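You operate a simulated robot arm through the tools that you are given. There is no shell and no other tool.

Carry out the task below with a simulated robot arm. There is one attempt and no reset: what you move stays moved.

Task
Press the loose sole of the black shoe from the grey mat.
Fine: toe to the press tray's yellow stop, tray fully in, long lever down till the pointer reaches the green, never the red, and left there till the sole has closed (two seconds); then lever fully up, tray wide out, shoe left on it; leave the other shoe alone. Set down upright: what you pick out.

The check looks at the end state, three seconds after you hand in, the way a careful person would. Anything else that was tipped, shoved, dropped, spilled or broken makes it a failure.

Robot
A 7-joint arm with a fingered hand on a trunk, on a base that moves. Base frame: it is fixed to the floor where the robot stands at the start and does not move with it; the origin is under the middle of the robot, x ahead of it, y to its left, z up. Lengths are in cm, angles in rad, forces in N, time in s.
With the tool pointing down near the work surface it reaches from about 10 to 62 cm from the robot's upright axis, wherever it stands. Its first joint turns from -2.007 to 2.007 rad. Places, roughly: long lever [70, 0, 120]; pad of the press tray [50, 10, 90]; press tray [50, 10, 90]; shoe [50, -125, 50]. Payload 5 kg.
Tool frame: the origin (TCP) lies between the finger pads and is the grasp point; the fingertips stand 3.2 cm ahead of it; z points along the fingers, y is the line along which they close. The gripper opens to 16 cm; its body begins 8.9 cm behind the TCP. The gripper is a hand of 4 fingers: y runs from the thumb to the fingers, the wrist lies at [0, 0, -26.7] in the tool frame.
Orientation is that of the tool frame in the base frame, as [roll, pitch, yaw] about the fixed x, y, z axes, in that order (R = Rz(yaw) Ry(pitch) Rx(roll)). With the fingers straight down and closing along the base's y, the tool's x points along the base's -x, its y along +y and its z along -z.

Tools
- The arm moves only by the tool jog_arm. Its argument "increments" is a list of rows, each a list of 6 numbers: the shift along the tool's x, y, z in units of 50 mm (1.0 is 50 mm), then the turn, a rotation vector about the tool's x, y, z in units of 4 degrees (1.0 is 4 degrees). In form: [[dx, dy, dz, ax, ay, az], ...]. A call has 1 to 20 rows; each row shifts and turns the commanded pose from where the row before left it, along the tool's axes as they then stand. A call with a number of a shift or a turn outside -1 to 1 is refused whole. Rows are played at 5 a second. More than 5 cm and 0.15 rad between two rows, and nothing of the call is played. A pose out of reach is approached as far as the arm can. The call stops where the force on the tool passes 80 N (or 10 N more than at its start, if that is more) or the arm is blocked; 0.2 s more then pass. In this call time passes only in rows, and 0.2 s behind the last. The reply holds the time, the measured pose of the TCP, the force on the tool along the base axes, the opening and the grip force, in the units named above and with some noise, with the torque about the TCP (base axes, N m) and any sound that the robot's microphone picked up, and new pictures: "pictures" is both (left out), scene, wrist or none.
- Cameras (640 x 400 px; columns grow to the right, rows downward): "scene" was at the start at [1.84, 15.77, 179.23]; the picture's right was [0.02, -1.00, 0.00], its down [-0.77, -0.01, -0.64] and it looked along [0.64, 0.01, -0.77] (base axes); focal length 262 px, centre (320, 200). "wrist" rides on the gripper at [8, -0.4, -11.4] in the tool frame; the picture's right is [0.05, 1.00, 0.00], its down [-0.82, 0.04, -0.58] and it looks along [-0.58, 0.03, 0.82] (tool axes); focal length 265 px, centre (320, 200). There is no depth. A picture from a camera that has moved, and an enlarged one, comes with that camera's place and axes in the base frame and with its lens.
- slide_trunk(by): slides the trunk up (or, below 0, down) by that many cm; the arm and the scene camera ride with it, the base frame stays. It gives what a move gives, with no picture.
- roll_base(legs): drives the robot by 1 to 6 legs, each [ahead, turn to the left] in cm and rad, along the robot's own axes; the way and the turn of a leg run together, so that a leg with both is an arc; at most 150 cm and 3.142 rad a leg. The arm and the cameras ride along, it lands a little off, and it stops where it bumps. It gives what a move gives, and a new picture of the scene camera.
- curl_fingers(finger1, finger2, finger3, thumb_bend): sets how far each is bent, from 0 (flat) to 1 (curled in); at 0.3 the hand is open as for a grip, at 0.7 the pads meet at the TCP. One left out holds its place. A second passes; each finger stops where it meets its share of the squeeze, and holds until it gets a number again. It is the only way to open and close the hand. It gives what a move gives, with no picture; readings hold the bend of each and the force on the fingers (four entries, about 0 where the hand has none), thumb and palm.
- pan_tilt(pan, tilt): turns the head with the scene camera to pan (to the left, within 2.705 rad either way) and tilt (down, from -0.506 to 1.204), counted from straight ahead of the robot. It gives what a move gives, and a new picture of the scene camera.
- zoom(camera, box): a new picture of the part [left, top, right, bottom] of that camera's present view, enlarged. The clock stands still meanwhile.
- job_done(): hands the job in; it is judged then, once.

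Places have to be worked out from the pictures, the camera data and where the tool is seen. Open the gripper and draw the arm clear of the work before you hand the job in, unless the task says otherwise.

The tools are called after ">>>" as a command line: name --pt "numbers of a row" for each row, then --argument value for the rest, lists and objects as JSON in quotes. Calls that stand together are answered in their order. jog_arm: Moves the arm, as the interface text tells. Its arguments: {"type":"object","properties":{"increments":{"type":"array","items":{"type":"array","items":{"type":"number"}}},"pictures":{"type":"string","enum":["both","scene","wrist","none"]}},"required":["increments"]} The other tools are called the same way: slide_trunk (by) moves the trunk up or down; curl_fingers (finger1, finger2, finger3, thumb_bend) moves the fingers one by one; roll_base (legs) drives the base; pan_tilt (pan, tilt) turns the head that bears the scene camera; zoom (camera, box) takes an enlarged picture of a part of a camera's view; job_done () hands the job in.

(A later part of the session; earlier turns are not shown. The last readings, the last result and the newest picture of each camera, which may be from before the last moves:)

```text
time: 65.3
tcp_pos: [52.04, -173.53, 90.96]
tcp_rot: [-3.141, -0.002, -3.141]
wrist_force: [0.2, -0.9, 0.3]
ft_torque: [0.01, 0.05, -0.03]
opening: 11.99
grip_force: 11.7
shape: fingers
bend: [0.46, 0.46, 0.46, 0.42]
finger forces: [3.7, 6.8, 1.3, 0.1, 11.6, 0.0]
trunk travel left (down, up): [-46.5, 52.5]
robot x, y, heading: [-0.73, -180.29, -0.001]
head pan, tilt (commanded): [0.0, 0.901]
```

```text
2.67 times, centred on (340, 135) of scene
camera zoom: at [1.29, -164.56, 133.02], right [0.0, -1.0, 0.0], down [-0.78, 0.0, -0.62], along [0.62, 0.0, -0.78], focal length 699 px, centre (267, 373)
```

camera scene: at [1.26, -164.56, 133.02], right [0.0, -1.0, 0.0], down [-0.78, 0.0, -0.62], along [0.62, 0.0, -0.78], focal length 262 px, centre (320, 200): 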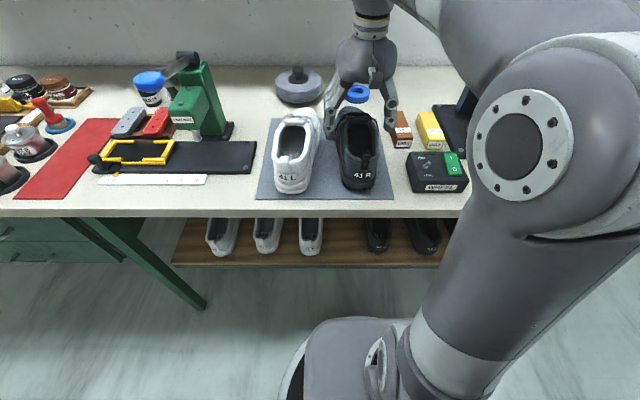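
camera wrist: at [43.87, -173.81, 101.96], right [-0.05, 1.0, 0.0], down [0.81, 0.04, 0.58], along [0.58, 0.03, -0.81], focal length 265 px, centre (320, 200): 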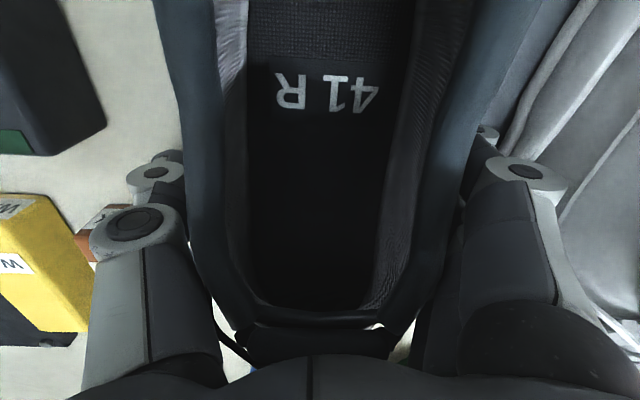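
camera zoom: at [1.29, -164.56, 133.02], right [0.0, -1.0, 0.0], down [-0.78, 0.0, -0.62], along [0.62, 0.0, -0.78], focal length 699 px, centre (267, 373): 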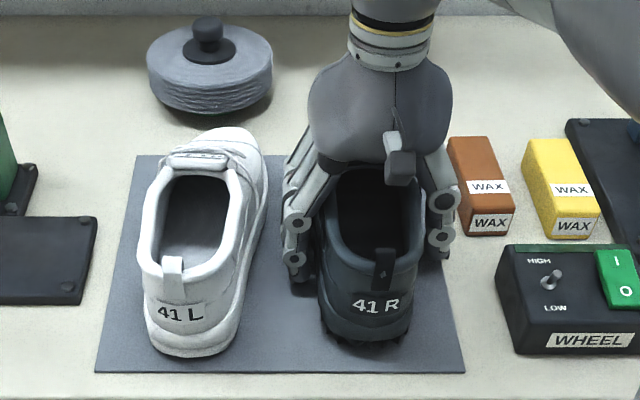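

The grip is balanced (fingers 11.8 N, thumb 11.6 N) at 12 cm opening. I tighten a bit more, then lift by a small amount to test.

>>> curl_fingers --finger1 0.5 --finger2 0.5 --finger3 0.5 --thumb_bend 0.45

>>> jog_arm --pt "0 0 -0.2 0 0 0" --pt "0 0 -0.2 0 0 0" --pictures "both"

```text
time: 66.3
tcp_pos: [52.14, -173.52, 91.0]
tcp_rot: [3.141, 0.001, 3.14]
wrist_force: [-0.2, 0.2, -0.2]
ft_torque: [0.06, 0.03, 0.04]
opening: 11.21
grip_force: 19.3
shape: fingers
bend: [0.49, 0.49, 0.47, 0.45]
finger forces: [6.4, 10.2, 3.4, 0.0, 19.6, 0.0]
trunk travel left (down, up): [-46.5, 52.5]
robot x, y, heading: [-0.58, -179.99, -0.005]
head pan, tilt (commanded): [0.0, 0.901]
```

```text
time: 66.9
tcp_pos: [52.15, -173.56, 92.77]
tcp_rot: [3.142, 0.0, 3.14]
wrist_force: [0.2, -0.1, -4.6]
ft_torque: [0.0, 0.1, -0.02]
opening: 11.22
grip_force: 20.2
shape: fingers
bend: [0.49, 0.49, 0.47, 0.45]
finger forces: [6.3, 9.9, 3.3, 0.0, 20.1, 0.0]
trunk travel left (down, up): [-46.5, 52.5]
robot x, y, heading: [-0.14, -180.09, 0.0]
head pan, tilt (commanded): [0.0, 0.901]
camera scene: at [1.29, -164.56, 133.02], right [0.0, -1.0, 0.0], down [-0.78, 0.0, -0.62], along [0.62, 0.0, -0.78], focal length 262 px, centre (320, 200)
camera wrist: at [44.07, -173.84, 104.13], right [-0.05, 1.0, 0.0], down [0.82, 0.04, 0.58], along [0.58, 0.03, -0.82], focal length 265 px, centre (320, 200)
```

scene: 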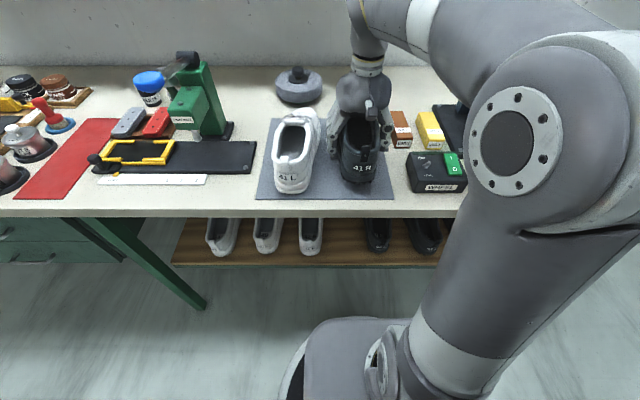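
wrist: 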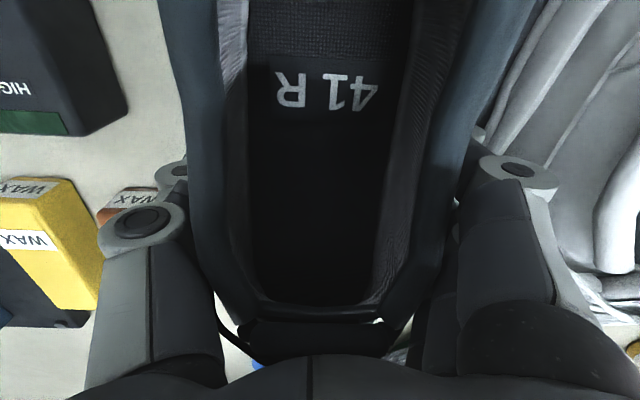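

The shoe is lifted (≈4.6 N, almost no tilt torque). I raise it with the trunk well above the bench, then check it again.

>>> slide_trunk --by 30

>>> zoom --camera "scene" --box '[220, 40, 500, 215]'

>>> zoom --camera "wrist" --box '[0, 0, 640, 400]'

```text
time: 69.9
tcp_pos: [52.26, -173.55, 122.76]
tcp_rot: [3.141, 0.001, 3.14]
wrist_force: [0.6, 0.5, -3.8]
ft_torque: [-0.01, 0.06, -0.02]
opening: 11.19
grip_force: 19.1
shape: fingers
bend: [0.49, 0.49, 0.47, 0.45]
finger forces: [6.3, 9.9, 3.2, 0.1, 19.8, 0.0]
trunk travel left (down, up): [-76.5, 22.5]
robot x, y, heading: [-0.47, -180.09, -0.002]
head pan, tilt (commanded): [0.0, 0.901]
```

```text
2.29 times, centred on (360, 128) of scene
camera zoom: at [1.3, -164.55, 163.01], right [0.0, -1.0, 0.0], down [-0.78, 0.0, -0.62], along [0.62, 0.0, -0.78], focal length 599 px, centre (229, 366)
```

zoom: 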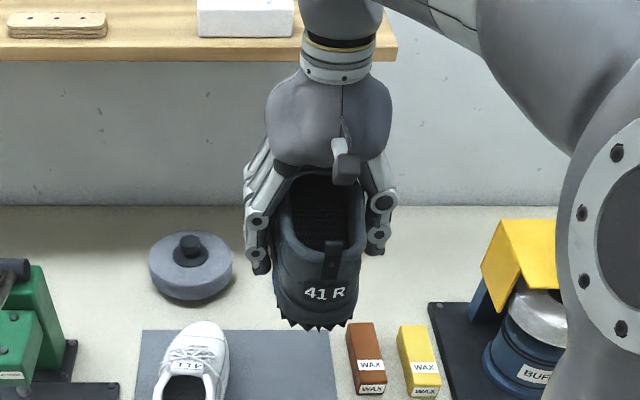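

```text
1.00 times, centred on (320, 200) of wrist (not enlarged: the box is as wide or as high as the picture)
camera zoom: at [44.08, -173.82, 134.12], right [-0.05, 1.0, 0.0], down [0.82, 0.04, 0.58], along [0.58, 0.03, -0.82], focal length 265 px, centre (320, 200)
```

zoom: 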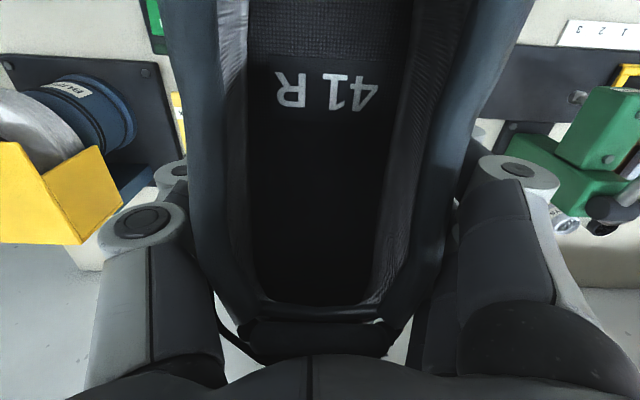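

The shoe hangs level and steady. I back off, turn left, drive along the bench to the press and turn to face it again, keeping well clear of the table edge while turning.

>>> roll_base --legs '[[-48, 0], [0, 1.5708], [90, 0], [90, 0], [0, -1.5708]]'

```text
time: 89.1
tcp_pos: [7.64, 4.97, 122.81]
tcp_rot: [3.14, -0.002, 3.108]
wrist_force: [0.4, 0.6, -3.1]
ft_torque: [0.05, 0.08, -0.01]
opening: 11.13
grip_force: 17.9
shape: fingers
bend: [0.49, 0.49, 0.47, 0.45]
finger forces: [5.3, 8.8, 2.9, 0.1, 17.9, 0.0]
trunk travel left (down, up): [-76.5, 22.5]
robot x, y, heading: [-45.17, -0.24, -0.034]
head pan, tilt (commanded): [0.0, 0.901]
camera scene: at [-42.89, 15.5, 163.02], right [-0.03, -1.0, 0.0], down [-0.78, 0.03, -0.62], along [0.62, -0.02, -0.78], focal length 262 px, centre (320, 200)
```

scene: 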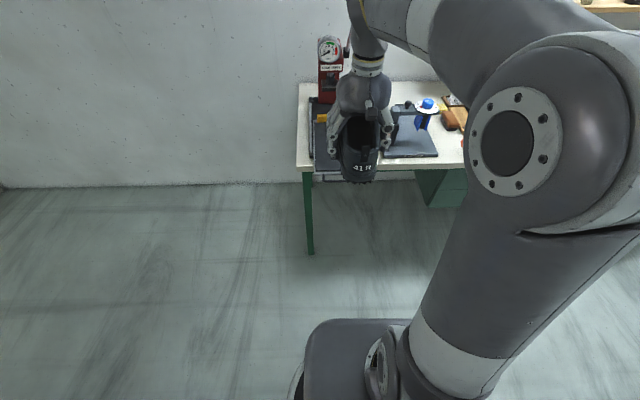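

I straighten the heading and study the press from here with a zoom.

>>> roll_base --legs '[[0, 0.034]]'

>>> pan_tilt --pan 0.0 --tilt 0.6

>>> zoom --camera "scene" --box '[270, 60, 470, 260]'

```text
time: 89.8
tcp_pos: [7.4, 6.62, 122.79]
tcp_rot: [-3.141, 0.0, -3.139]
wrist_force: [-0.1, -0.2, -3.9]
ft_torque: [-0.04, 0.11, 0.01]
opening: 11.13
grip_force: 17.0
shape: fingers
bend: [0.49, 0.49, 0.47, 0.45]
finger forces: [5.4, 8.8, 3.0, 0.0, 17.8, 0.0]
trunk travel left (down, up): [-76.5, 22.5]
robot x, y, heading: [-44.86, -0.23, 0.004]
head pan, tilt (commanded): [0.0, 0.901]
camera scene: at [-43.42, 15.64, 163.01], right [0.0, -1.0, 0.0], down [-0.78, 0.0, -0.62], along [0.62, 0.0, -0.78], focal length 262 px, centre (320, 200)
```

scene: 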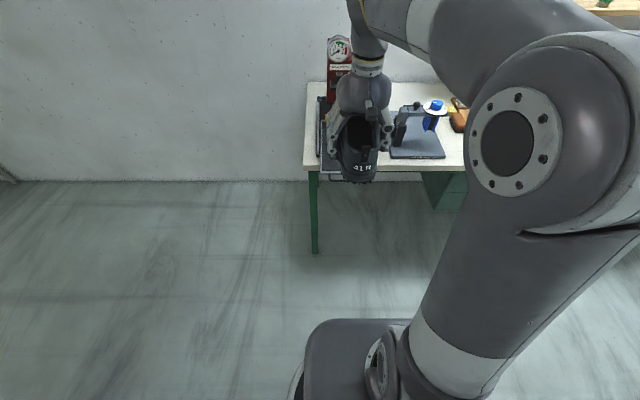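

```text
time: 90.6
tcp_pos: [7.38, 6.62, 122.7]
tcp_rot: [3.141, -0.001, -3.141]
wrist_force: [-0.4, -0.6, -3.9]
ft_torque: [0.02, 0.09, -0.01]
opening: 11.14
grip_force: 17.8
shape: fingers
bend: [0.49, 0.49, 0.47, 0.45]
finger forces: [5.3, 8.8, 3.1, 0.1, 17.9, 0.0]
trunk travel left (down, up): [-76.5, 22.5]
robot x, y, heading: [-45.05, 0.38, -0.002]
head pan, tilt (commanded): [0.0, 0.6]
camera scene: at [-42.12, 15.59, 165.49], right [0.0, -1.0, 0.0], down [-0.57, 0.0, -0.82], along [0.82, 0.0, -0.57], focal length 262 px, centre (320, 200)
```

scene: 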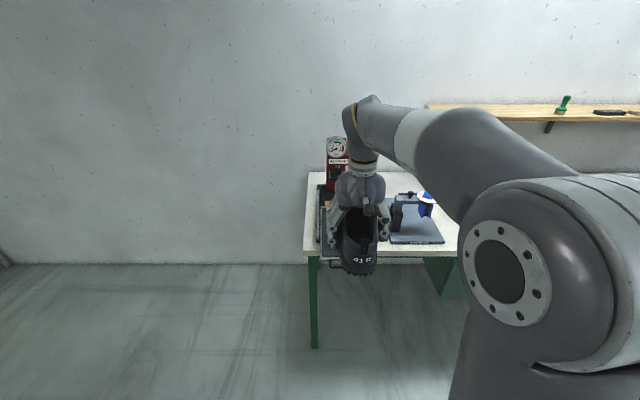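

```text
2.00 times, centred on (370, 160) of scene
camera zoom: at [-42.12, 15.59, 165.49], right [0.0, -1.0, 0.0], down [-0.57, 0.0, -0.82], along [0.82, 0.0, -0.57], focal length 524 px, centre (220, 280)
```

zoom: 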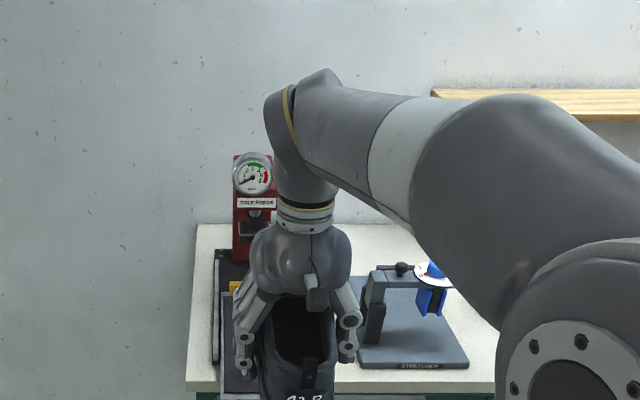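

The grip stays steady. From the first pictures I get: tray stop front face x≈61.8, pad centre y≈7.5, lever knob ≈(61, 0, 132), pivot ≈(75, 1, 116), gauge ≈(65, 8, 120). I drive ahead about 33 cm, keeping the toe short of the press.

>>> roll_base --legs '[[32, 0]]'

>>> pan_tilt --pan 0.1 --tilt 0.75

>>> zoom --camera "scene" --box '[240, 60, 480, 260]'

```text
time: 92.8
tcp_pos: [40.65, 5.8, 122.55]
tcp_rot: [3.142, -0.001, 3.13]
wrist_force: [0.4, -0.1, -4.4]
ft_torque: [0.0, 0.11, -0.02]
opening: 11.12
grip_force: 17.3
shape: fingers
bend: [0.49, 0.49, 0.47, 0.45]
finger forces: [5.3, 8.8, 3.1, 0.1, 17.8, 0.0]
trunk travel left (down, up): [-76.5, 22.5]
robot x, y, heading: [-11.8, -0.23, -0.013]
head pan, tilt (commanded): [0.0, 0.6]
camera scene: at [-8.87, 15.33, 165.49], right [-0.01, -1.0, 0.0], down [-0.57, 0.01, -0.82], along [0.82, -0.01, -0.57], focal length 262 px, centre (320, 200)
```

scene: 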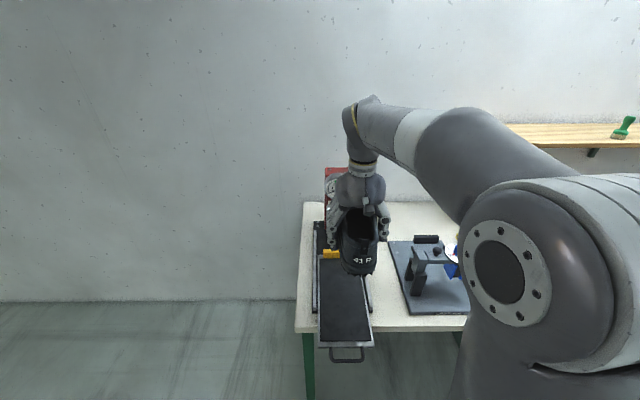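

```text
time: 93.5
tcp_pos: [40.52, 5.77, 122.7]
tcp_rot: [-3.141, -0.003, 3.13]
wrist_force: [-0.7, 0.3, -3.9]
ft_torque: [0.03, 0.13, -0.01]
opening: 11.12
grip_force: 17.8
shape: fingers
bend: [0.49, 0.49, 0.47, 0.45]
finger forces: [5.3, 8.7, 3.0, 0.1, 17.7, 0.1]
trunk travel left (down, up): [-76.5, 22.5]
robot x, y, heading: [-11.95, -0.3, -0.011]
head pan, tilt (commanded): [0.099, 0.75]
camera scene: at [-9.55, 16.16, 164.21], right [0.09, -1.0, 0.0], down [-0.68, -0.06, -0.73], along [0.73, 0.06, -0.68], focal length 262 px, centre (320, 200)
```

scene: 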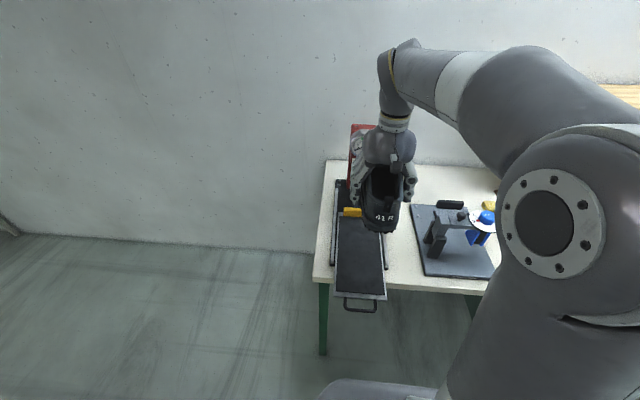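

```text
2.00 times, centred on (360, 160) of scene
camera zoom: at [-9.55, 16.16, 164.21], right [0.09, -1.0, 0.0], down [-0.68, -0.06, -0.73], along [0.73, 0.06, -0.68], focal length 524 px, centre (240, 280)
```

zoom: 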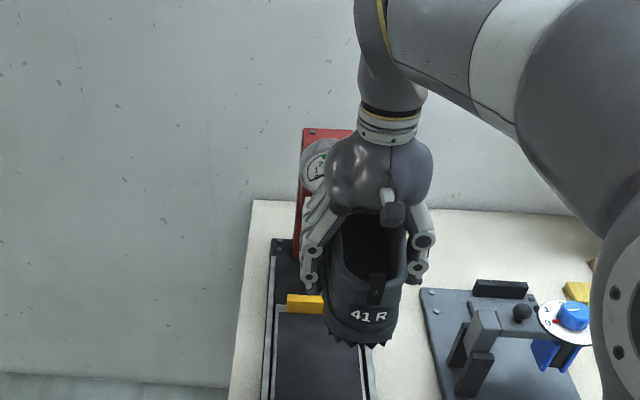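

Tray spans y -0.3..15.3, stop front at x≈61.5. I centre the shoe over the tray (y≈7.4), keep the toe about 1.5 cm short of the stop, and lower with the trunk.

>>> jog_arm --pt "-0.2 0.33 0 0 0 0" --pictures "none"

>>> slide_trunk --by -22

>>> pan_tilt --pan 0.1 --tilt 0.75

>>> zoom --camera "scene" --box '[260, 60, 440, 300]'

>>> zoom --camera "wrist" --box '[0, 0, 640, 400]'

```text
time: 93.9
tcp_pos: [41.46, 7.5, 122.64]
tcp_rot: [3.141, -0.003, 3.128]
wrist_force: [-0.3, 1.0, -4.5]
ft_torque: [0.03, 0.06, 0.01]
opening: 11.14
grip_force: 17.3
shape: fingers
bend: [0.49, 0.49, 0.47, 0.45]
finger forces: [5.3, 8.8, 3.2, 0.0, 18.0, 0.0]
trunk travel left (down, up): [-76.5, 22.5]
robot x, y, heading: [-12.39, -0.38, -0.012]
head pan, tilt (commanded): [0.099, 0.75]
```

```text
time: 96.2
tcp_pos: [41.48, 7.53, 100.52]
tcp_rot: [3.142, -0.002, 3.13]
wrist_force: [0.6, -0.3, -3.0]
ft_torque: [-0.02, 0.1, 0.01]
opening: 11.12
grip_force: 17.1
shape: fingers
bend: [0.49, 0.49, 0.47, 0.45]
finger forces: [5.2, 8.8, 3.1, 0.1, 17.7, 0.0]
trunk travel left (down, up): [-54.5, 44.5]
robot x, y, heading: [-12.07, -0.15, -0.012]
head pan, tilt (commanded): [0.099, 0.75]
```

```text
time: 96.8
tcp_pos: [41.51, 7.56, 100.59]
tcp_rot: [-3.141, -0.002, 3.13]
wrist_force: [0.0, -0.6, -4.7]
ft_torque: [-0.03, 0.07, 0.0]
opening: 11.13
grip_force: 17.9
shape: fingers
bend: [0.49, 0.49, 0.47, 0.45]
finger forces: [5.2, 8.8, 3.1, 0.0, 17.7, 0.1]
trunk travel left (down, up): [-54.5, 44.5]
robot x, y, heading: [-12.06, -0.14, -0.013]
head pan, tilt (commanded): [0.099, 0.75]
camera scene: at [-9.57, 16.16, 142.21], right [0.09, -1.0, 0.0], down [-0.68, -0.06, -0.73], along [0.73, 0.06, -0.68], focal length 262 px, centre (320, 200)
```

scene: 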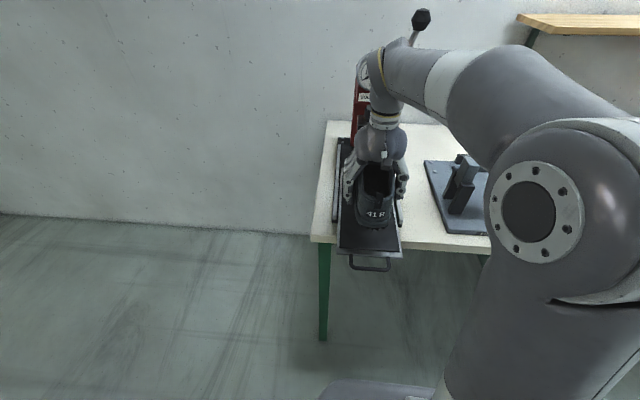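

```text
1.67 times, centred on (350, 180) of scene
camera zoom: at [-9.57, 16.16, 142.21], right [0.09, -1.0, 0.0], down [-0.68, -0.06, -0.73], along [0.73, 0.06, -0.68], focal length 437 px, centre (270, 233)
```

zoom: 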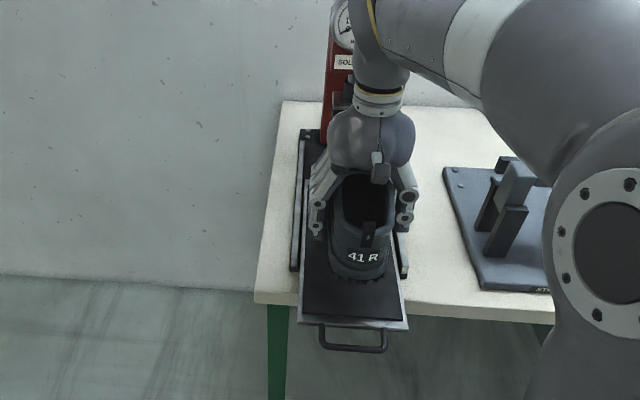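

```text
1.00 times, centred on (320, 200) of wrist (not enlarged: the box is as wide or as high as the picture)
camera zoom: at [33.41, 7.28, 111.97], right [-0.04, 1.0, 0.0], down [0.82, 0.03, 0.58], along [0.58, 0.02, -0.82], focal length 265 px, centre (320, 200)
```

zoom: 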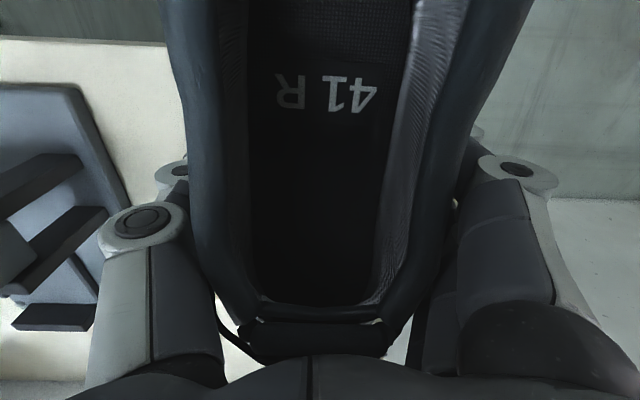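

The shoe is above the tray with its toe just short of the stop. I lower in small steps, watching the vertical force for first contact.

>>> jog_arm --pt "0 0 0.3 0 0 0" --pt "0 0 0.3 0 0 0" --pictures "none"

>>> jog_arm --pt "0 0 0.1 0 0 0" --pt "0 0 0.1 0 0 0" --pictures "none"

>>> zoom --camera "scene" --box '[310, 110, 430, 280]'

```text
time: 97.4
tcp_pos: [41.59, 7.44, 97.54]
tcp_rot: [3.14, -0.002, 3.126]
wrist_force: [0.0, -0.5, -3.7]
ft_torque: [-0.01, 0.05, 0.03]
opening: 11.09
grip_force: 17.4
shape: fingers
bend: [0.49, 0.49, 0.47, 0.45]
finger forces: [5.2, 8.8, 3.1, 0.1, 17.6, 0.1]
trunk travel left (down, up): [-54.5, 44.5]
robot x, y, heading: [-12.06, 0.14, -0.007]
head pan, tilt (commanded): [0.099, 0.75]
```

```text
time: 98.0
tcp_pos: [41.69, 7.36, 96.56]
tcp_rot: [-3.141, -0.003, 3.13]
wrist_force: [-1.1, 0.2, -3.2]
ft_torque: [-0.01, 0.09, 0.03]
opening: 11.14
grip_force: 17.4
shape: fingers
bend: [0.49, 0.49, 0.47, 0.45]
finger forces: [5.2, 8.6, 3.1, 0.0, 17.5, 0.1]
trunk travel left (down, up): [-54.5, 44.5]
robot x, y, heading: [-12.2, -0.3, -0.015]
head pan, tilt (commanded): [0.099, 0.75]
```

```text
2.35 times, centred on (370, 195) of scene
camera zoom: at [-9.56, 16.16, 142.21], right [0.09, -1.0, 0.0], down [-0.68, -0.06, -0.73], along [0.73, 0.06, -0.68], focal length 617 px, centre (202, 212)
```

zoom: 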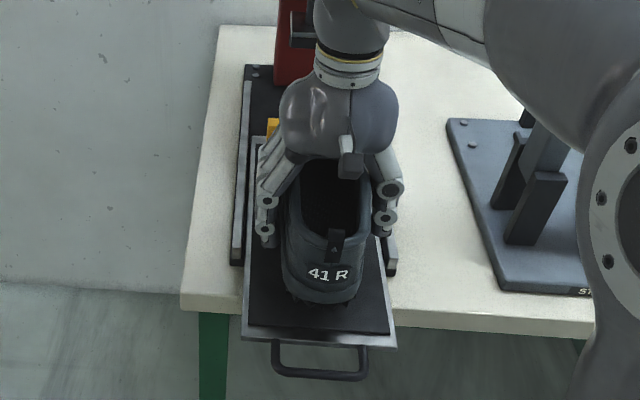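

No contact yet at TCP z 96.6. I continue with 0.3 cm steps.

>>> jog_arm --pt "0 0 0.06 0 0 0" --pt "0 0 0.06 0 0 0" --pictures "none"

>>> jog_arm --pt "0 0 0.06 0 0 0" --pictures "none"

```text
time: 98.6
tcp_pos: [41.68, 7.4, 95.93]
tcp_rot: [3.139, -0.002, 3.131]
wrist_force: [0.3, 0.7, -4.0]
ft_torque: [0.01, 0.07, -0.03]
opening: 11.13
grip_force: 17.0
shape: fingers
bend: [0.49, 0.49, 0.47, 0.45]
finger forces: [5.2, 8.6, 3.0, 0.0, 17.5, 0.0]
trunk travel left (down, up): [-54.5, 44.5]
robot x, y, heading: [-11.98, -0.38, -0.008]
head pan, tilt (commanded): [0.099, 0.75]
```

```text
time: 99.0
tcp_pos: [41.68, 7.33, 95.69]
tcp_rot: [3.14, -0.004, 3.129]
wrist_force: [-0.4, -0.3, -4.3]
ft_torque: [0.0, 0.08, -0.01]
opening: 11.13
grip_force: 16.9
shape: fingers
bend: [0.49, 0.49, 0.47, 0.45]
finger forces: [5.3, 8.5, 3.1, 0.0, 17.4, 0.1]
trunk travel left (down, up): [-54.5, 44.5]
robot x, y, heading: [-12.25, -0.1, -0.012]
head pan, tilt (commanded): [0.099, 0.75]
```

Still free at 95.7; further small steps down.

>>> jog_arm --pt "0 0 0.06 0 0 0" --pictures "none"

>>> jog_arm --pt "0 0 0.06 0 0 0" --pictures "none"

>>> jog_arm --pt "0 0 0.06 0 0 0" --pictures "scene"

```text
time: 99.4
tcp_pos: [41.65, 7.49, 95.29]
tcp_rot: [3.139, -0.001, 3.129]
wrist_force: [-0.4, 0.7, -3.4]
ft_torque: [0.02, 0.08, -0.01]
opening: 11.11
grip_force: 17.5
shape: fingers
bend: [0.49, 0.49, 0.47, 0.45]
finger forces: [5.1, 8.6, 3.0, 0.0, 17.6, 0.0]
trunk travel left (down, up): [-54.5, 44.5]
robot x, y, heading: [-11.94, -0.17, -0.011]
head pan, tilt (commanded): [0.099, 0.75]
```

```text
time: 99.8
tcp_pos: [41.69, 7.49, 95.06]
tcp_rot: [3.14, -0.002, 3.129]
wrist_force: [0.5, 0.2, -4.3]
ft_torque: [-0.04, 0.1, 0.0]
opening: 11.11
grip_force: 17.4
shape: fingers
bend: [0.49, 0.49, 0.47, 0.45]
finger forces: [5.3, 8.6, 3.1, 0.0, 17.5, 0.0]
trunk travel left (down, up): [-54.5, 44.5]
robot x, y, heading: [-12.01, 0.03, -0.013]
head pan, tilt (commanded): [0.099, 0.75]
```

```text
time: 100.2
tcp_pos: [41.52, 7.39, 94.84]
tcp_rot: [3.14, -0.002, 3.13]
wrist_force: [0.3, -0.2, -3.9]
ft_torque: [-0.02, 0.08, -0.01]
opening: 11.13
grip_force: 17.2
shape: fingers
bend: [0.49, 0.49, 0.47, 0.45]
finger forces: [5.2, 8.5, 3.2, 0.0, 17.6, 0.0]
trunk travel left (down, up): [-54.5, 44.5]
robot x, y, heading: [-11.81, -0.06, -0.009]
head pan, tilt (commanded): [0.099, 0.75]
camera scene: at [-9.57, 16.16, 142.21], right [0.09, -1.0, 0.0], down [-0.68, -0.06, -0.73], along [0.73, 0.06, -0.68], focal length 262 px, centre (320, 200)
```

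scene: 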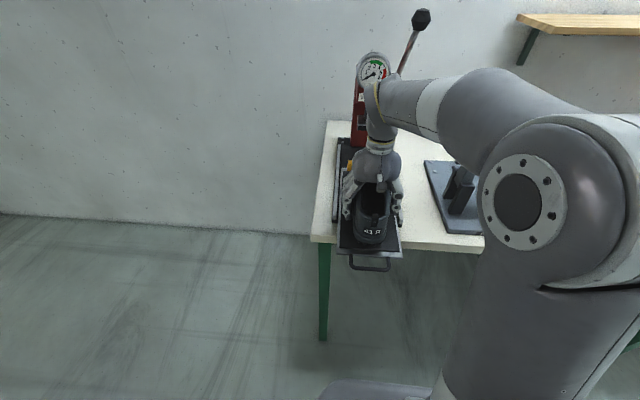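

The pad triangulates to z≈87, so contact is expected near TCP z≈93.2. I keep lowering.

>>> jog_arm --pt "0 0 0.08 0 0 0" --pt "0 0 0.08 0 0 0" --pictures "none"

>>> jog_arm --pt "0 0 0.06 0 0 0" --pictures "none"

>>> jog_arm --pt "0 0 0.06 0 0 0" --pictures "none"

```text
time: 100.8
tcp_pos: [41.51, 7.34, 94.03]
tcp_rot: [-3.141, -0.002, 3.13]
wrist_force: [0.7, -1.1, -4.3]
ft_torque: [-0.01, 0.08, -0.01]
opening: 11.12
grip_force: 17.0
shape: fingers
bend: [0.49, 0.49, 0.47, 0.45]
finger forces: [5.2, 8.6, 3.1, 0.0, 17.5, 0.1]
trunk travel left (down, up): [-54.5, 44.5]
robot x, y, heading: [-12.34, -0.31, -0.008]
head pan, tilt (commanded): [0.099, 0.75]
```

```text
time: 101.2
tcp_pos: [41.57, 7.46, 93.78]
tcp_rot: [-3.14, -0.002, 3.13]
wrist_force: [0.2, -0.7, -3.3]
ft_torque: [0.0, 0.05, 0.01]
opening: 11.1
grip_force: 17.2
shape: fingers
bend: [0.49, 0.49, 0.47, 0.45]
finger forces: [5.3, 8.6, 3.1, 0.1, 17.4, 0.1]
trunk travel left (down, up): [-54.5, 44.5]
robot x, y, heading: [-12.22, -0.07, -0.013]
head pan, tilt (commanded): [0.099, 0.75]
```

```text
time: 101.6
tcp_pos: [41.61, 7.46, 93.57]
tcp_rot: [-3.141, 0.001, 3.128]
wrist_force: [-1.2, -0.4, 1.8]
ft_torque: [0.25, -0.15, 0.01]
opening: 11.11
grip_force: 18.5
shape: fingers
bend: [0.49, 0.49, 0.47, 0.45]
finger forces: [5.1, 9.6, 3.7, 0.0, 19.3, 0.0]
trunk travel left (down, up): [-54.5, 44.5]
robot x, y, heading: [-12.15, -0.18, -0.013]
head pan, tilt (commanded): [0.099, 0.75]
```

First contact at TCP z≈93.6. I ease up 0.2 cm and slide forward in small steps until the toe meets the stop.

>>> jog_arm --pt "0 0 -0.05 0 0 0" --pt "-0.1 0 0 0 0 0" --pt "-0.1 0 0 0 0 0" --pictures "none"

>>> jog_arm --pt "-0.08 0 0 0 0 0" --pictures "none"

>>> zoom --camera "scene" --box '[310, 110, 430, 280]'

```text
time: 102.4
tcp_pos: [42.49, 7.57, 93.57]
tcp_rot: [3.14, -0.003, 3.128]
wrist_force: [-0.3, 0.2, -3.2]
ft_torque: [0.0, 0.02, -0.02]
opening: 11.1
grip_force: 16.6
shape: fingers
bend: [0.49, 0.49, 0.47, 0.45]
finger forces: [4.9, 8.5, 3.3, 0.0, 17.1, 0.0]
trunk travel left (down, up): [-54.5, 44.5]
robot x, y, heading: [-12.54, -0.33, -0.014]
head pan, tilt (commanded): [0.099, 0.75]
```

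```text
time: 102.8
tcp_pos: [42.9, 7.58, 93.71]
tcp_rot: [-3.141, 0.001, 3.128]
wrist_force: [-0.1, -0.8, -4.8]
ft_torque: [0.0, 0.07, -0.02]
opening: 11.09
grip_force: 16.9
shape: fingers
bend: [0.49, 0.49, 0.47, 0.45]
finger forces: [5.1, 8.4, 3.2, 0.0, 17.0, 0.1]
trunk travel left (down, up): [-54.5, 44.5]
robot x, y, heading: [-12.06, -0.12, -0.01]
head pan, tilt (commanded): [0.099, 0.75]
```

```text
2.35 times, centred on (370, 195) of scene
camera zoom: at [-9.57, 16.16, 142.21], right [0.09, -1.0, 0.0], down [-0.68, -0.06, -0.73], along [0.73, 0.06, -0.68], focal length 617 px, centre (202, 212)
```

zoom: 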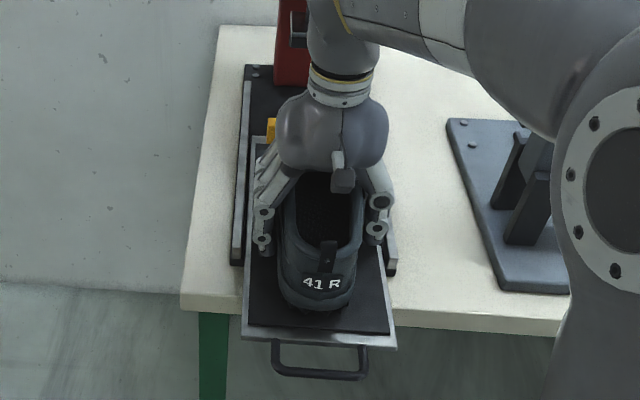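

No contact with the stop yet; I continue forward in 0.3 cm steps.

>>> jog_arm --pt "-0.06 0 0 0 0 0" --pt "-0.06 0 0 0 0 0" --pictures "none"

>>> jog_arm --pt "-0.06 0 0 0 0 0" --pictures "none"

>>> jog_arm --pt "-0.06 0 0 0 0 0" --pictures "none"

```text
time: 103.4
tcp_pos: [43.58, 7.62, 93.76]
tcp_rot: [3.14, -0.002, 3.13]
wrist_force: [0.8, 0.7, -2.8]
ft_torque: [0.05, 0.04, 0.0]
opening: 11.08
grip_force: 17.0
shape: fingers
bend: [0.49, 0.49, 0.47, 0.45]
finger forces: [4.8, 8.4, 3.3, 0.0, 16.8, 0.0]
trunk travel left (down, up): [-54.5, 44.5]
robot x, y, heading: [-12.04, -0.57, -0.013]
head pan, tilt (commanded): [0.099, 0.75]
```

```text
time: 103.8
tcp_pos: [43.94, 7.6, 93.61]
tcp_rot: [-3.141, 0.0, 3.127]
wrist_force: [0.7, 0.2, -5.1]
ft_torque: [0.04, 0.05, 0.02]
opening: 11.07
grip_force: 16.5
shape: fingers
bend: [0.49, 0.49, 0.47, 0.45]
finger forces: [4.6, 8.2, 3.2, 0.1, 16.8, 0.1]
trunk travel left (down, up): [-54.5, 44.5]
robot x, y, heading: [-12.24, -0.25, -0.011]
head pan, tilt (commanded): [0.099, 0.75]
```

```text
time: 104.2
tcp_pos: [44.21, 7.52, 93.72]
tcp_rot: [-3.14, -0.001, 3.13]
wrist_force: [-1.5, -0.1, -4.2]
ft_torque: [-0.01, 0.08, -0.01]
opening: 11.09
grip_force: 16.5
shape: fingers
bend: [0.49, 0.49, 0.47, 0.45]
finger forces: [4.8, 8.2, 3.2, 0.1, 16.7, 0.1]
trunk travel left (down, up): [-54.5, 44.5]
robot x, y, heading: [-11.55, -0.19, -0.009]
head pan, tilt (commanded): [0.099, 0.75]
```

Still free at x 44.2; continuing in 0.3 cm steps with force checks.

>>> jog_arm --pt "-0.06 0 0 0 0 0" --pictures "none"

>>> jog_arm --pt "-0.06 0 0 0 0 0" --pictures "none"

>>> jog_arm --pt "-0.06 0 0 0 0 0" --pictures "scene"

>>> zoom --camera "scene" --box '[310, 110, 430, 280]'

```text
time: 104.6
tcp_pos: [44.44, 7.47, 93.64]
tcp_rot: [3.141, -0.002, 3.128]
wrist_force: [0.3, 0.0, -4.5]
ft_torque: [-0.05, 0.08, 0.0]
opening: 11.07
grip_force: 16.5
shape: fingers
bend: [0.49, 0.49, 0.47, 0.45]
finger forces: [4.7, 8.1, 3.1, 0.1, 16.7, 0.0]
trunk travel left (down, up): [-54.5, 44.5]
robot x, y, heading: [-12.16, -0.13, -0.015]
head pan, tilt (commanded): [0.099, 0.75]
```

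```text
time: 105.0
tcp_pos: [44.69, 7.48, 93.76]
tcp_rot: [3.141, -0.001, 3.131]
wrist_force: [-0.1, 0.6, -4.0]
ft_torque: [-0.02, 0.05, 0.02]
opening: 11.07
grip_force: 16.3
shape: fingers
bend: [0.49, 0.49, 0.47, 0.45]
finger forces: [4.6, 8.1, 3.1, 0.0, 16.6, 0.1]
trunk travel left (down, up): [-54.5, 44.5]
robot x, y, heading: [-12.42, 0.03, -0.01]
head pan, tilt (commanded): [0.099, 0.75]
```

```text
time: 105.4
tcp_pos: [45.02, 7.38, 93.62]
tcp_rot: [3.141, -0.003, 3.13]
wrist_force: [-0.1, 0.0, -3.9]
ft_torque: [0.0, 0.07, 0.01]
opening: 11.08
grip_force: 16.2
shape: fingers
bend: [0.49, 0.49, 0.47, 0.45]
finger forces: [4.6, 8.1, 3.1, 0.0, 16.6, 0.1]
trunk travel left (down, up): [-54.5, 44.5]
robot x, y, heading: [-12.54, -0.5, -0.018]
head pan, tilt (commanded): [0.099, 0.75]
camera scene: at [-9.57, 16.16, 142.21], right [0.09, -1.0, 0.0], down [-0.68, -0.06, -0.73], along [0.73, 0.06, -0.68], focal length 262 px, centre (320, 200)
```

scene: 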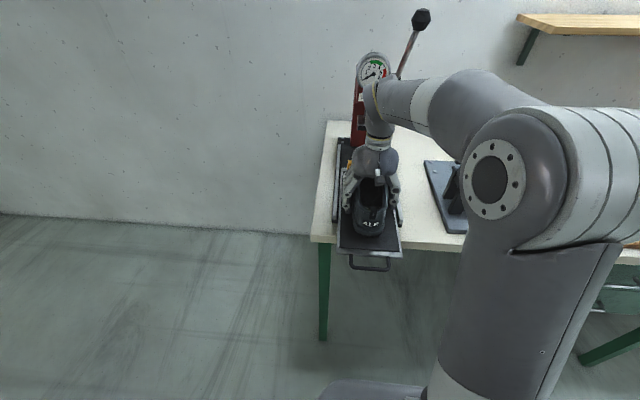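

```text
2.35 times, centred on (370, 195) of scene
camera zoom: at [-9.57, 16.16, 142.21], right [0.09, -1.0, 0.0], down [-0.68, -0.06, -0.73], along [0.73, 0.06, -0.68], focal length 617 px, centre (202, 212)
```

zoom: 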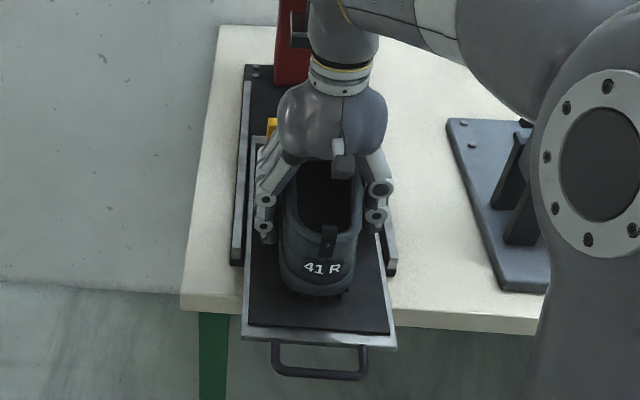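

Still no contact at TCP x 45. I continue forward with more small steps, watching the x-force.

>>> jog_arm --pt "-0.06 0 0 0 0 0" --pictures "none"

>>> jog_arm --pt "-0.06 0 0 0 0 0" --pictures "none"

>>> jog_arm --pt "-0.06 0 0 0 0 0" --pictures "none"

>>> zoom --camera "scene" --box '[320, 90, 420, 220]'

```text
time: 105.8
tcp_pos: [45.35, 7.36, 93.7]
tcp_rot: [3.141, -0.002, 3.129]
wrist_force: [-0.3, 0.0, -3.2]
ft_torque: [0.02, 0.07, -0.01]
opening: 11.07
grip_force: 16.5
shape: fingers
bend: [0.49, 0.49, 0.47, 0.45]
finger forces: [4.7, 8.0, 3.2, 0.1, 16.6, 0.0]
trunk travel left (down, up): [-54.5, 44.5]
robot x, y, heading: [-12.5, -0.22, -0.01]
head pan, tilt (commanded): [0.099, 0.75]
```

```text
time: 106.2
tcp_pos: [45.65, 7.33, 93.63]
tcp_rot: [3.139, 0.0, 3.129]
wrist_force: [-0.9, -0.2, -4.1]
ft_torque: [-0.03, 0.09, -0.01]
opening: 11.06
grip_force: 15.8
shape: fingers
bend: [0.49, 0.49, 0.47, 0.45]
finger forces: [4.6, 8.1, 3.1, 0.0, 16.6, 0.0]
trunk travel left (down, up): [-54.5, 44.5]
robot x, y, heading: [-12.11, -0.01, -0.012]
head pan, tilt (commanded): [0.099, 0.75]
```

```text
time: 106.6
tcp_pos: [46.11, 7.32, 93.75]
tcp_rot: [-3.14, -0.002, 3.13]
wrist_force: [-0.3, -0.8, -4.3]
ft_torque: [-0.02, 0.08, 0.03]
opening: 11.06
grip_force: 16.7
shape: fingers
bend: [0.49, 0.49, 0.47, 0.45]
finger forces: [4.7, 8.1, 3.1, 0.0, 16.6, 0.0]
trunk travel left (down, up): [-54.5, 44.5]
robot x, y, heading: [-12.1, -0.4, -0.014]
head pan, tilt (commanded): [0.099, 0.75]
```

```text
3.08 times, centred on (370, 155) of scene
camera zoom: at [-9.57, 16.16, 142.21], right [0.09, -1.0, 0.0], down [-0.68, -0.06, -0.73], along [0.73, 0.06, -0.68], focal length 806 px, centre (166, 338)
```

zoom: 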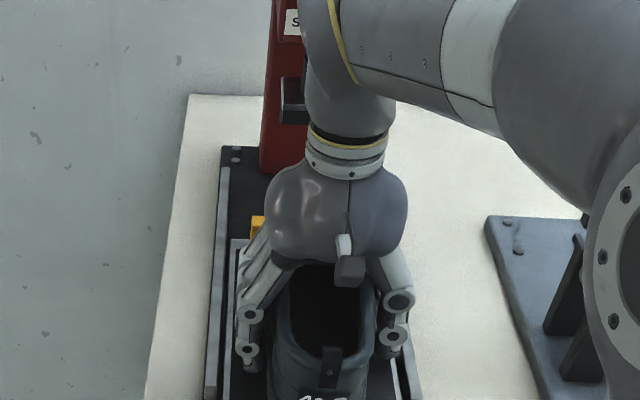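

The stop is probably at x≈63.5–65; I keep advancing with small steps.

>>> jog_arm --pt "-0.06 0 0 0 0 0" --pictures "none"

>>> jog_arm --pt "-0.06 0 0 0 0 0" --pictures "none"

>>> jog_arm --pt "-0.06 0 0 0 0 0" --pictures "none"

>>> jog_arm --pt "-0.06 0 0 0 0 0" --pictures "both"

```text
time: 107.0
tcp_pos: [46.16, 7.35, 93.7]
tcp_rot: [3.141, -0.003, 3.128]
wrist_force: [-3.7, -0.7, -2.2]
ft_torque: [0.02, -0.07, 0.01]
opening: 11.07
grip_force: 16.8
shape: fingers
bend: [0.49, 0.49, 0.47, 0.45]
finger forces: [4.8, 8.0, 3.0, 0.1, 17.2, 0.0]
trunk travel left (down, up): [-54.5, 44.5]
robot x, y, heading: [-11.73, -0.51, -0.01]
head pan, tilt (commanded): [0.099, 0.75]
```

```text
time: 107.4
tcp_pos: [46.62, 7.39, 93.75]
tcp_rot: [-3.141, 0.0, 3.129]
wrist_force: [-1.1, 0.2, -4.2]
ft_torque: [0.02, 0.04, 0.08]
opening: 11.08
grip_force: 16.8
shape: fingers
bend: [0.49, 0.49, 0.47, 0.45]
finger forces: [4.7, 8.2, 3.3, 0.0, 16.5, 0.0]
trunk travel left (down, up): [-54.5, 44.5]
robot x, y, heading: [-11.91, 0.22, -0.013]
head pan, tilt (commanded): [0.099, 0.75]
```

```text
time: 107.8
tcp_pos: [46.91, 7.36, 93.73]
tcp_rot: [-3.141, -0.001, 3.129]
wrist_force: [-1.4, -0.8, -3.6]
ft_torque: [-0.01, 0.03, 0.01]
opening: 11.08
grip_force: 16.3
shape: fingers
bend: [0.49, 0.49, 0.47, 0.45]
finger forces: [4.7, 8.1, 3.2, 0.0, 16.4, 0.0]
trunk travel left (down, up): [-54.5, 44.5]
robot x, y, heading: [-12.16, -0.31, -0.015]
head pan, tilt (commanded): [0.099, 0.75]
```

```text
time: 108.2
tcp_pos: [47.16, 7.46, 93.69]
tcp_rot: [3.141, 0.001, 3.126]
wrist_force: [0.2, -0.5, -1.3]
ft_torque: [0.06, -0.09, -0.07]
opening: 11.05
grip_force: 16.5
shape: fingers
bend: [0.49, 0.49, 0.47, 0.45]
finger forces: [4.5, 8.1, 3.1, 0.0, 17.3, 0.0]
trunk travel left (down, up): [-54.5, 44.5]
robot x, y, heading: [-11.87, -0.27, -0.011]
head pan, tilt (commanded): [0.099, 0.75]
camera scene: at [-9.59, 16.15, 142.22], right [0.09, -1.0, 0.0], down [-0.68, -0.06, -0.73], along [0.73, 0.06, -0.68], focal length 262 px, centre (320, 200)
camera wrist: at [39.08, 7.19, 104.95], right [-0.04, 1.0, 0.0], down [0.82, 0.03, 0.58], along [0.58, 0.02, -0.82], focal length 265 px, centre (320, 200)
```

scene: 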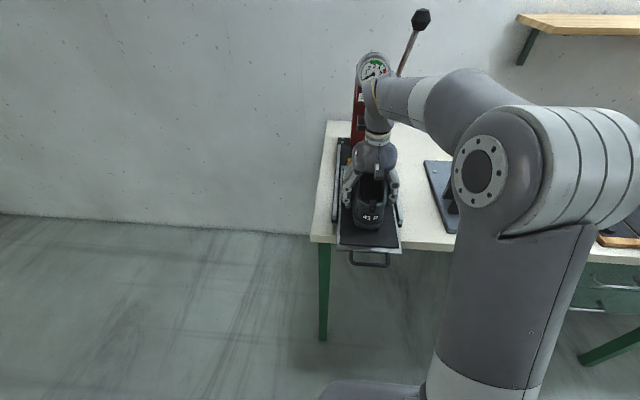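
wrist: 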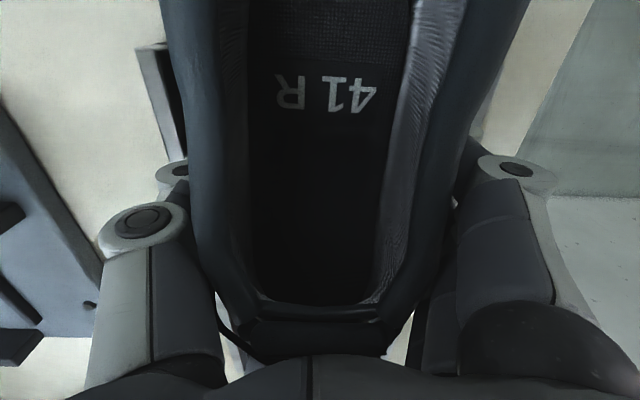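

A small force blip appeared at TCP x≈46.2, so the toe may be touching the stop and nudging the tray in. I compare the tray's place with the earlier zoom.

>>> zoom --camera "scene" --box '[310, 110, 430, 280]'

>>> zoom --camera "scene" --box '[320, 90, 420, 220]'

```text
2.35 times, centred on (370, 195) of scene
camera zoom: at [-9.59, 16.15, 142.22], right [0.09, -1.0, 0.0], down [-0.68, -0.06, -0.73], along [0.73, 0.06, -0.68], focal length 617 px, centre (202, 212)
```

zoom: 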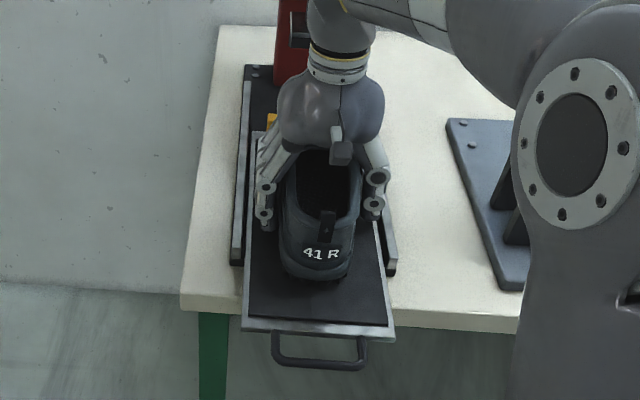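

```text
3.08 times, centred on (370, 155) of scene
camera zoom: at [-9.59, 16.15, 142.22], right [0.09, -1.0, 0.0], down [-0.68, -0.06, -0.73], along [0.73, 0.06, -0.68], focal length 806 px, centre (166, 338)
```

zoom: 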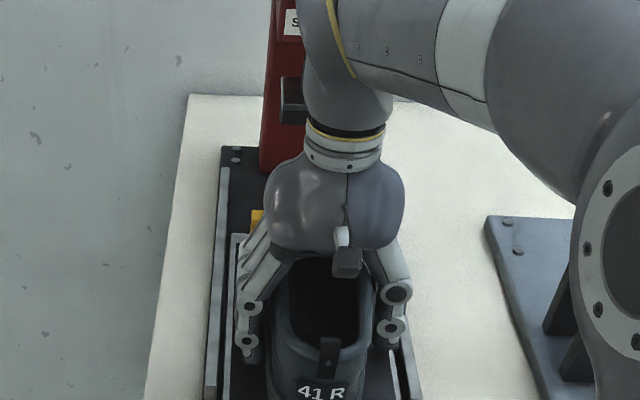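

The tray moved in by about 1 cm: the toe is against the stop. I now seat the shoe by lowering slightly and check the force.

>>> jog_arm --pt "0 0 0.04 0 0 0" --pictures "none"

>>> jog_arm --pt "0 0 0.04 0 0 0" --pictures "none"

```text
time: 108.6
tcp_pos: [47.16, 7.33, 93.57]
tcp_rot: [3.14, 0.001, 3.128]
wrist_force: [0.4, -2.3, 6.5]
ft_torque: [0.41, -0.03, -0.07]
opening: 11.06
grip_force: 18.7
shape: fingers
bend: [0.49, 0.49, 0.47, 0.45]
finger forces: [5.2, 9.5, 3.7, 0.0, 19.4, 0.0]
trunk travel left (down, up): [-54.5, 44.5]
robot x, y, heading: [-12.23, -0.15, -0.013]
head pan, tilt (commanded): [0.099, 0.75]
```

```text
time: 109.0
tcp_pos: [47.01, 7.34, 93.47]
tcp_rot: [3.139, 0.002, 3.128]
wrist_force: [0.2, -1.9, 19.0]
ft_torque: [0.57, -0.01, -0.08]
opening: 11.06
grip_force: 21.9
shape: fingers
bend: [0.49, 0.49, 0.47, 0.45]
finger forces: [6.3, 11.1, 3.8, 0.1, 22.8, 0.1]
trunk travel left (down, up): [-54.5, 44.5]
robot x, y, heading: [-12.25, -0.31, -0.01]
head pan, tilt (commanded): [0.099, 0.75]
```

Firmly seated (about 23 N on the pad). I ease the press a bit and open thumb and fingers together.

>>> jog_arm --pt "0 0 -0.04 0 0 0" --pictures "none"

>>> curl_fingers --finger1 0.44 --finger2 0.44 --finger3 0.44 --thumb_bend 0.4

>>> curl_fingers --finger1 0.4 --finger2 0.4 --finger3 0.4 --thumb_bend 0.35

>>> zoom --camera "scene" --box '[310, 110, 430, 280]'

```text
time: 109.4
tcp_pos: [46.93, 7.34, 93.53]
tcp_rot: [3.139, -0.001, 3.128]
wrist_force: [1.0, -2.8, 14.6]
ft_torque: [0.6, -0.1, -0.07]
opening: 11.04
grip_force: 21.0
shape: fingers
bend: [0.49, 0.49, 0.47, 0.45]
finger forces: [5.6, 10.3, 3.7, 0.0, 22.4, 0.0]
trunk travel left (down, up): [-54.5, 44.5]
robot x, y, heading: [-12.4, -0.26, -0.014]
head pan, tilt (commanded): [0.099, 0.75]
```

```text
time: 110.4
tcp_pos: [47.1, 7.3, 93.51]
tcp_rot: [3.141, 0.001, 3.127]
wrist_force: [-0.4, -6.3, 9.9]
ft_torque: [0.12, -0.01, -0.01]
opening: 12.55
grip_force: 7.4
shape: fingers
bend: [0.44, 0.44, 0.44, 0.4]
finger forces: [0.7, 2.9, 0.0, 0.0, 11.4, 0.1]
trunk travel left (down, up): [-54.5, 44.5]
robot x, y, heading: [-12.3, -0.02, -0.009]
head pan, tilt (commanded): [0.099, 0.75]
```

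```text
time: 111.4
tcp_pos: [46.97, 7.32, 93.42]
tcp_rot: [3.139, -0.003, 3.129]
wrist_force: [-0.6, -3.9, 5.0]
ft_torque: [-0.05, -0.03, -0.07]
opening: 14.25
grip_force: 2.5
shape: fingers
bend: [0.4, 0.4, 0.4, 0.35]
finger forces: [0.0, 0.0, 0.0, 0.0, 5.0, 0.0]
trunk travel left (down, up): [-54.5, 44.5]
robot x, y, heading: [-12.06, -0.32, -0.005]
head pan, tilt (commanded): [0.099, 0.75]
```

```text
2.35 times, centred on (370, 195) of scene
camera zoom: at [-9.64, 16.11, 142.21], right [0.09, -1.0, 0.0], down [-0.68, -0.06, -0.73], along [0.73, 0.06, -0.68], focal length 617 px, centre (202, 212)
```

zoom: 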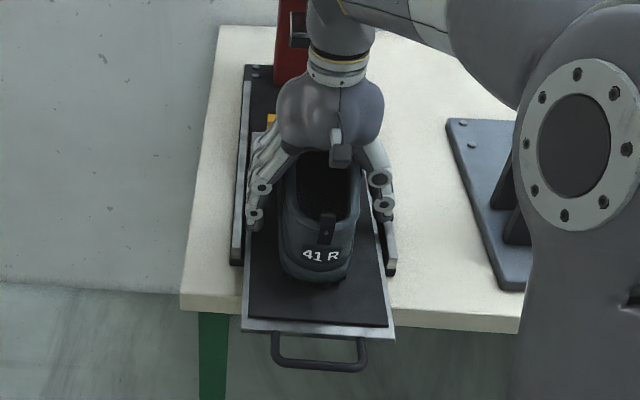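

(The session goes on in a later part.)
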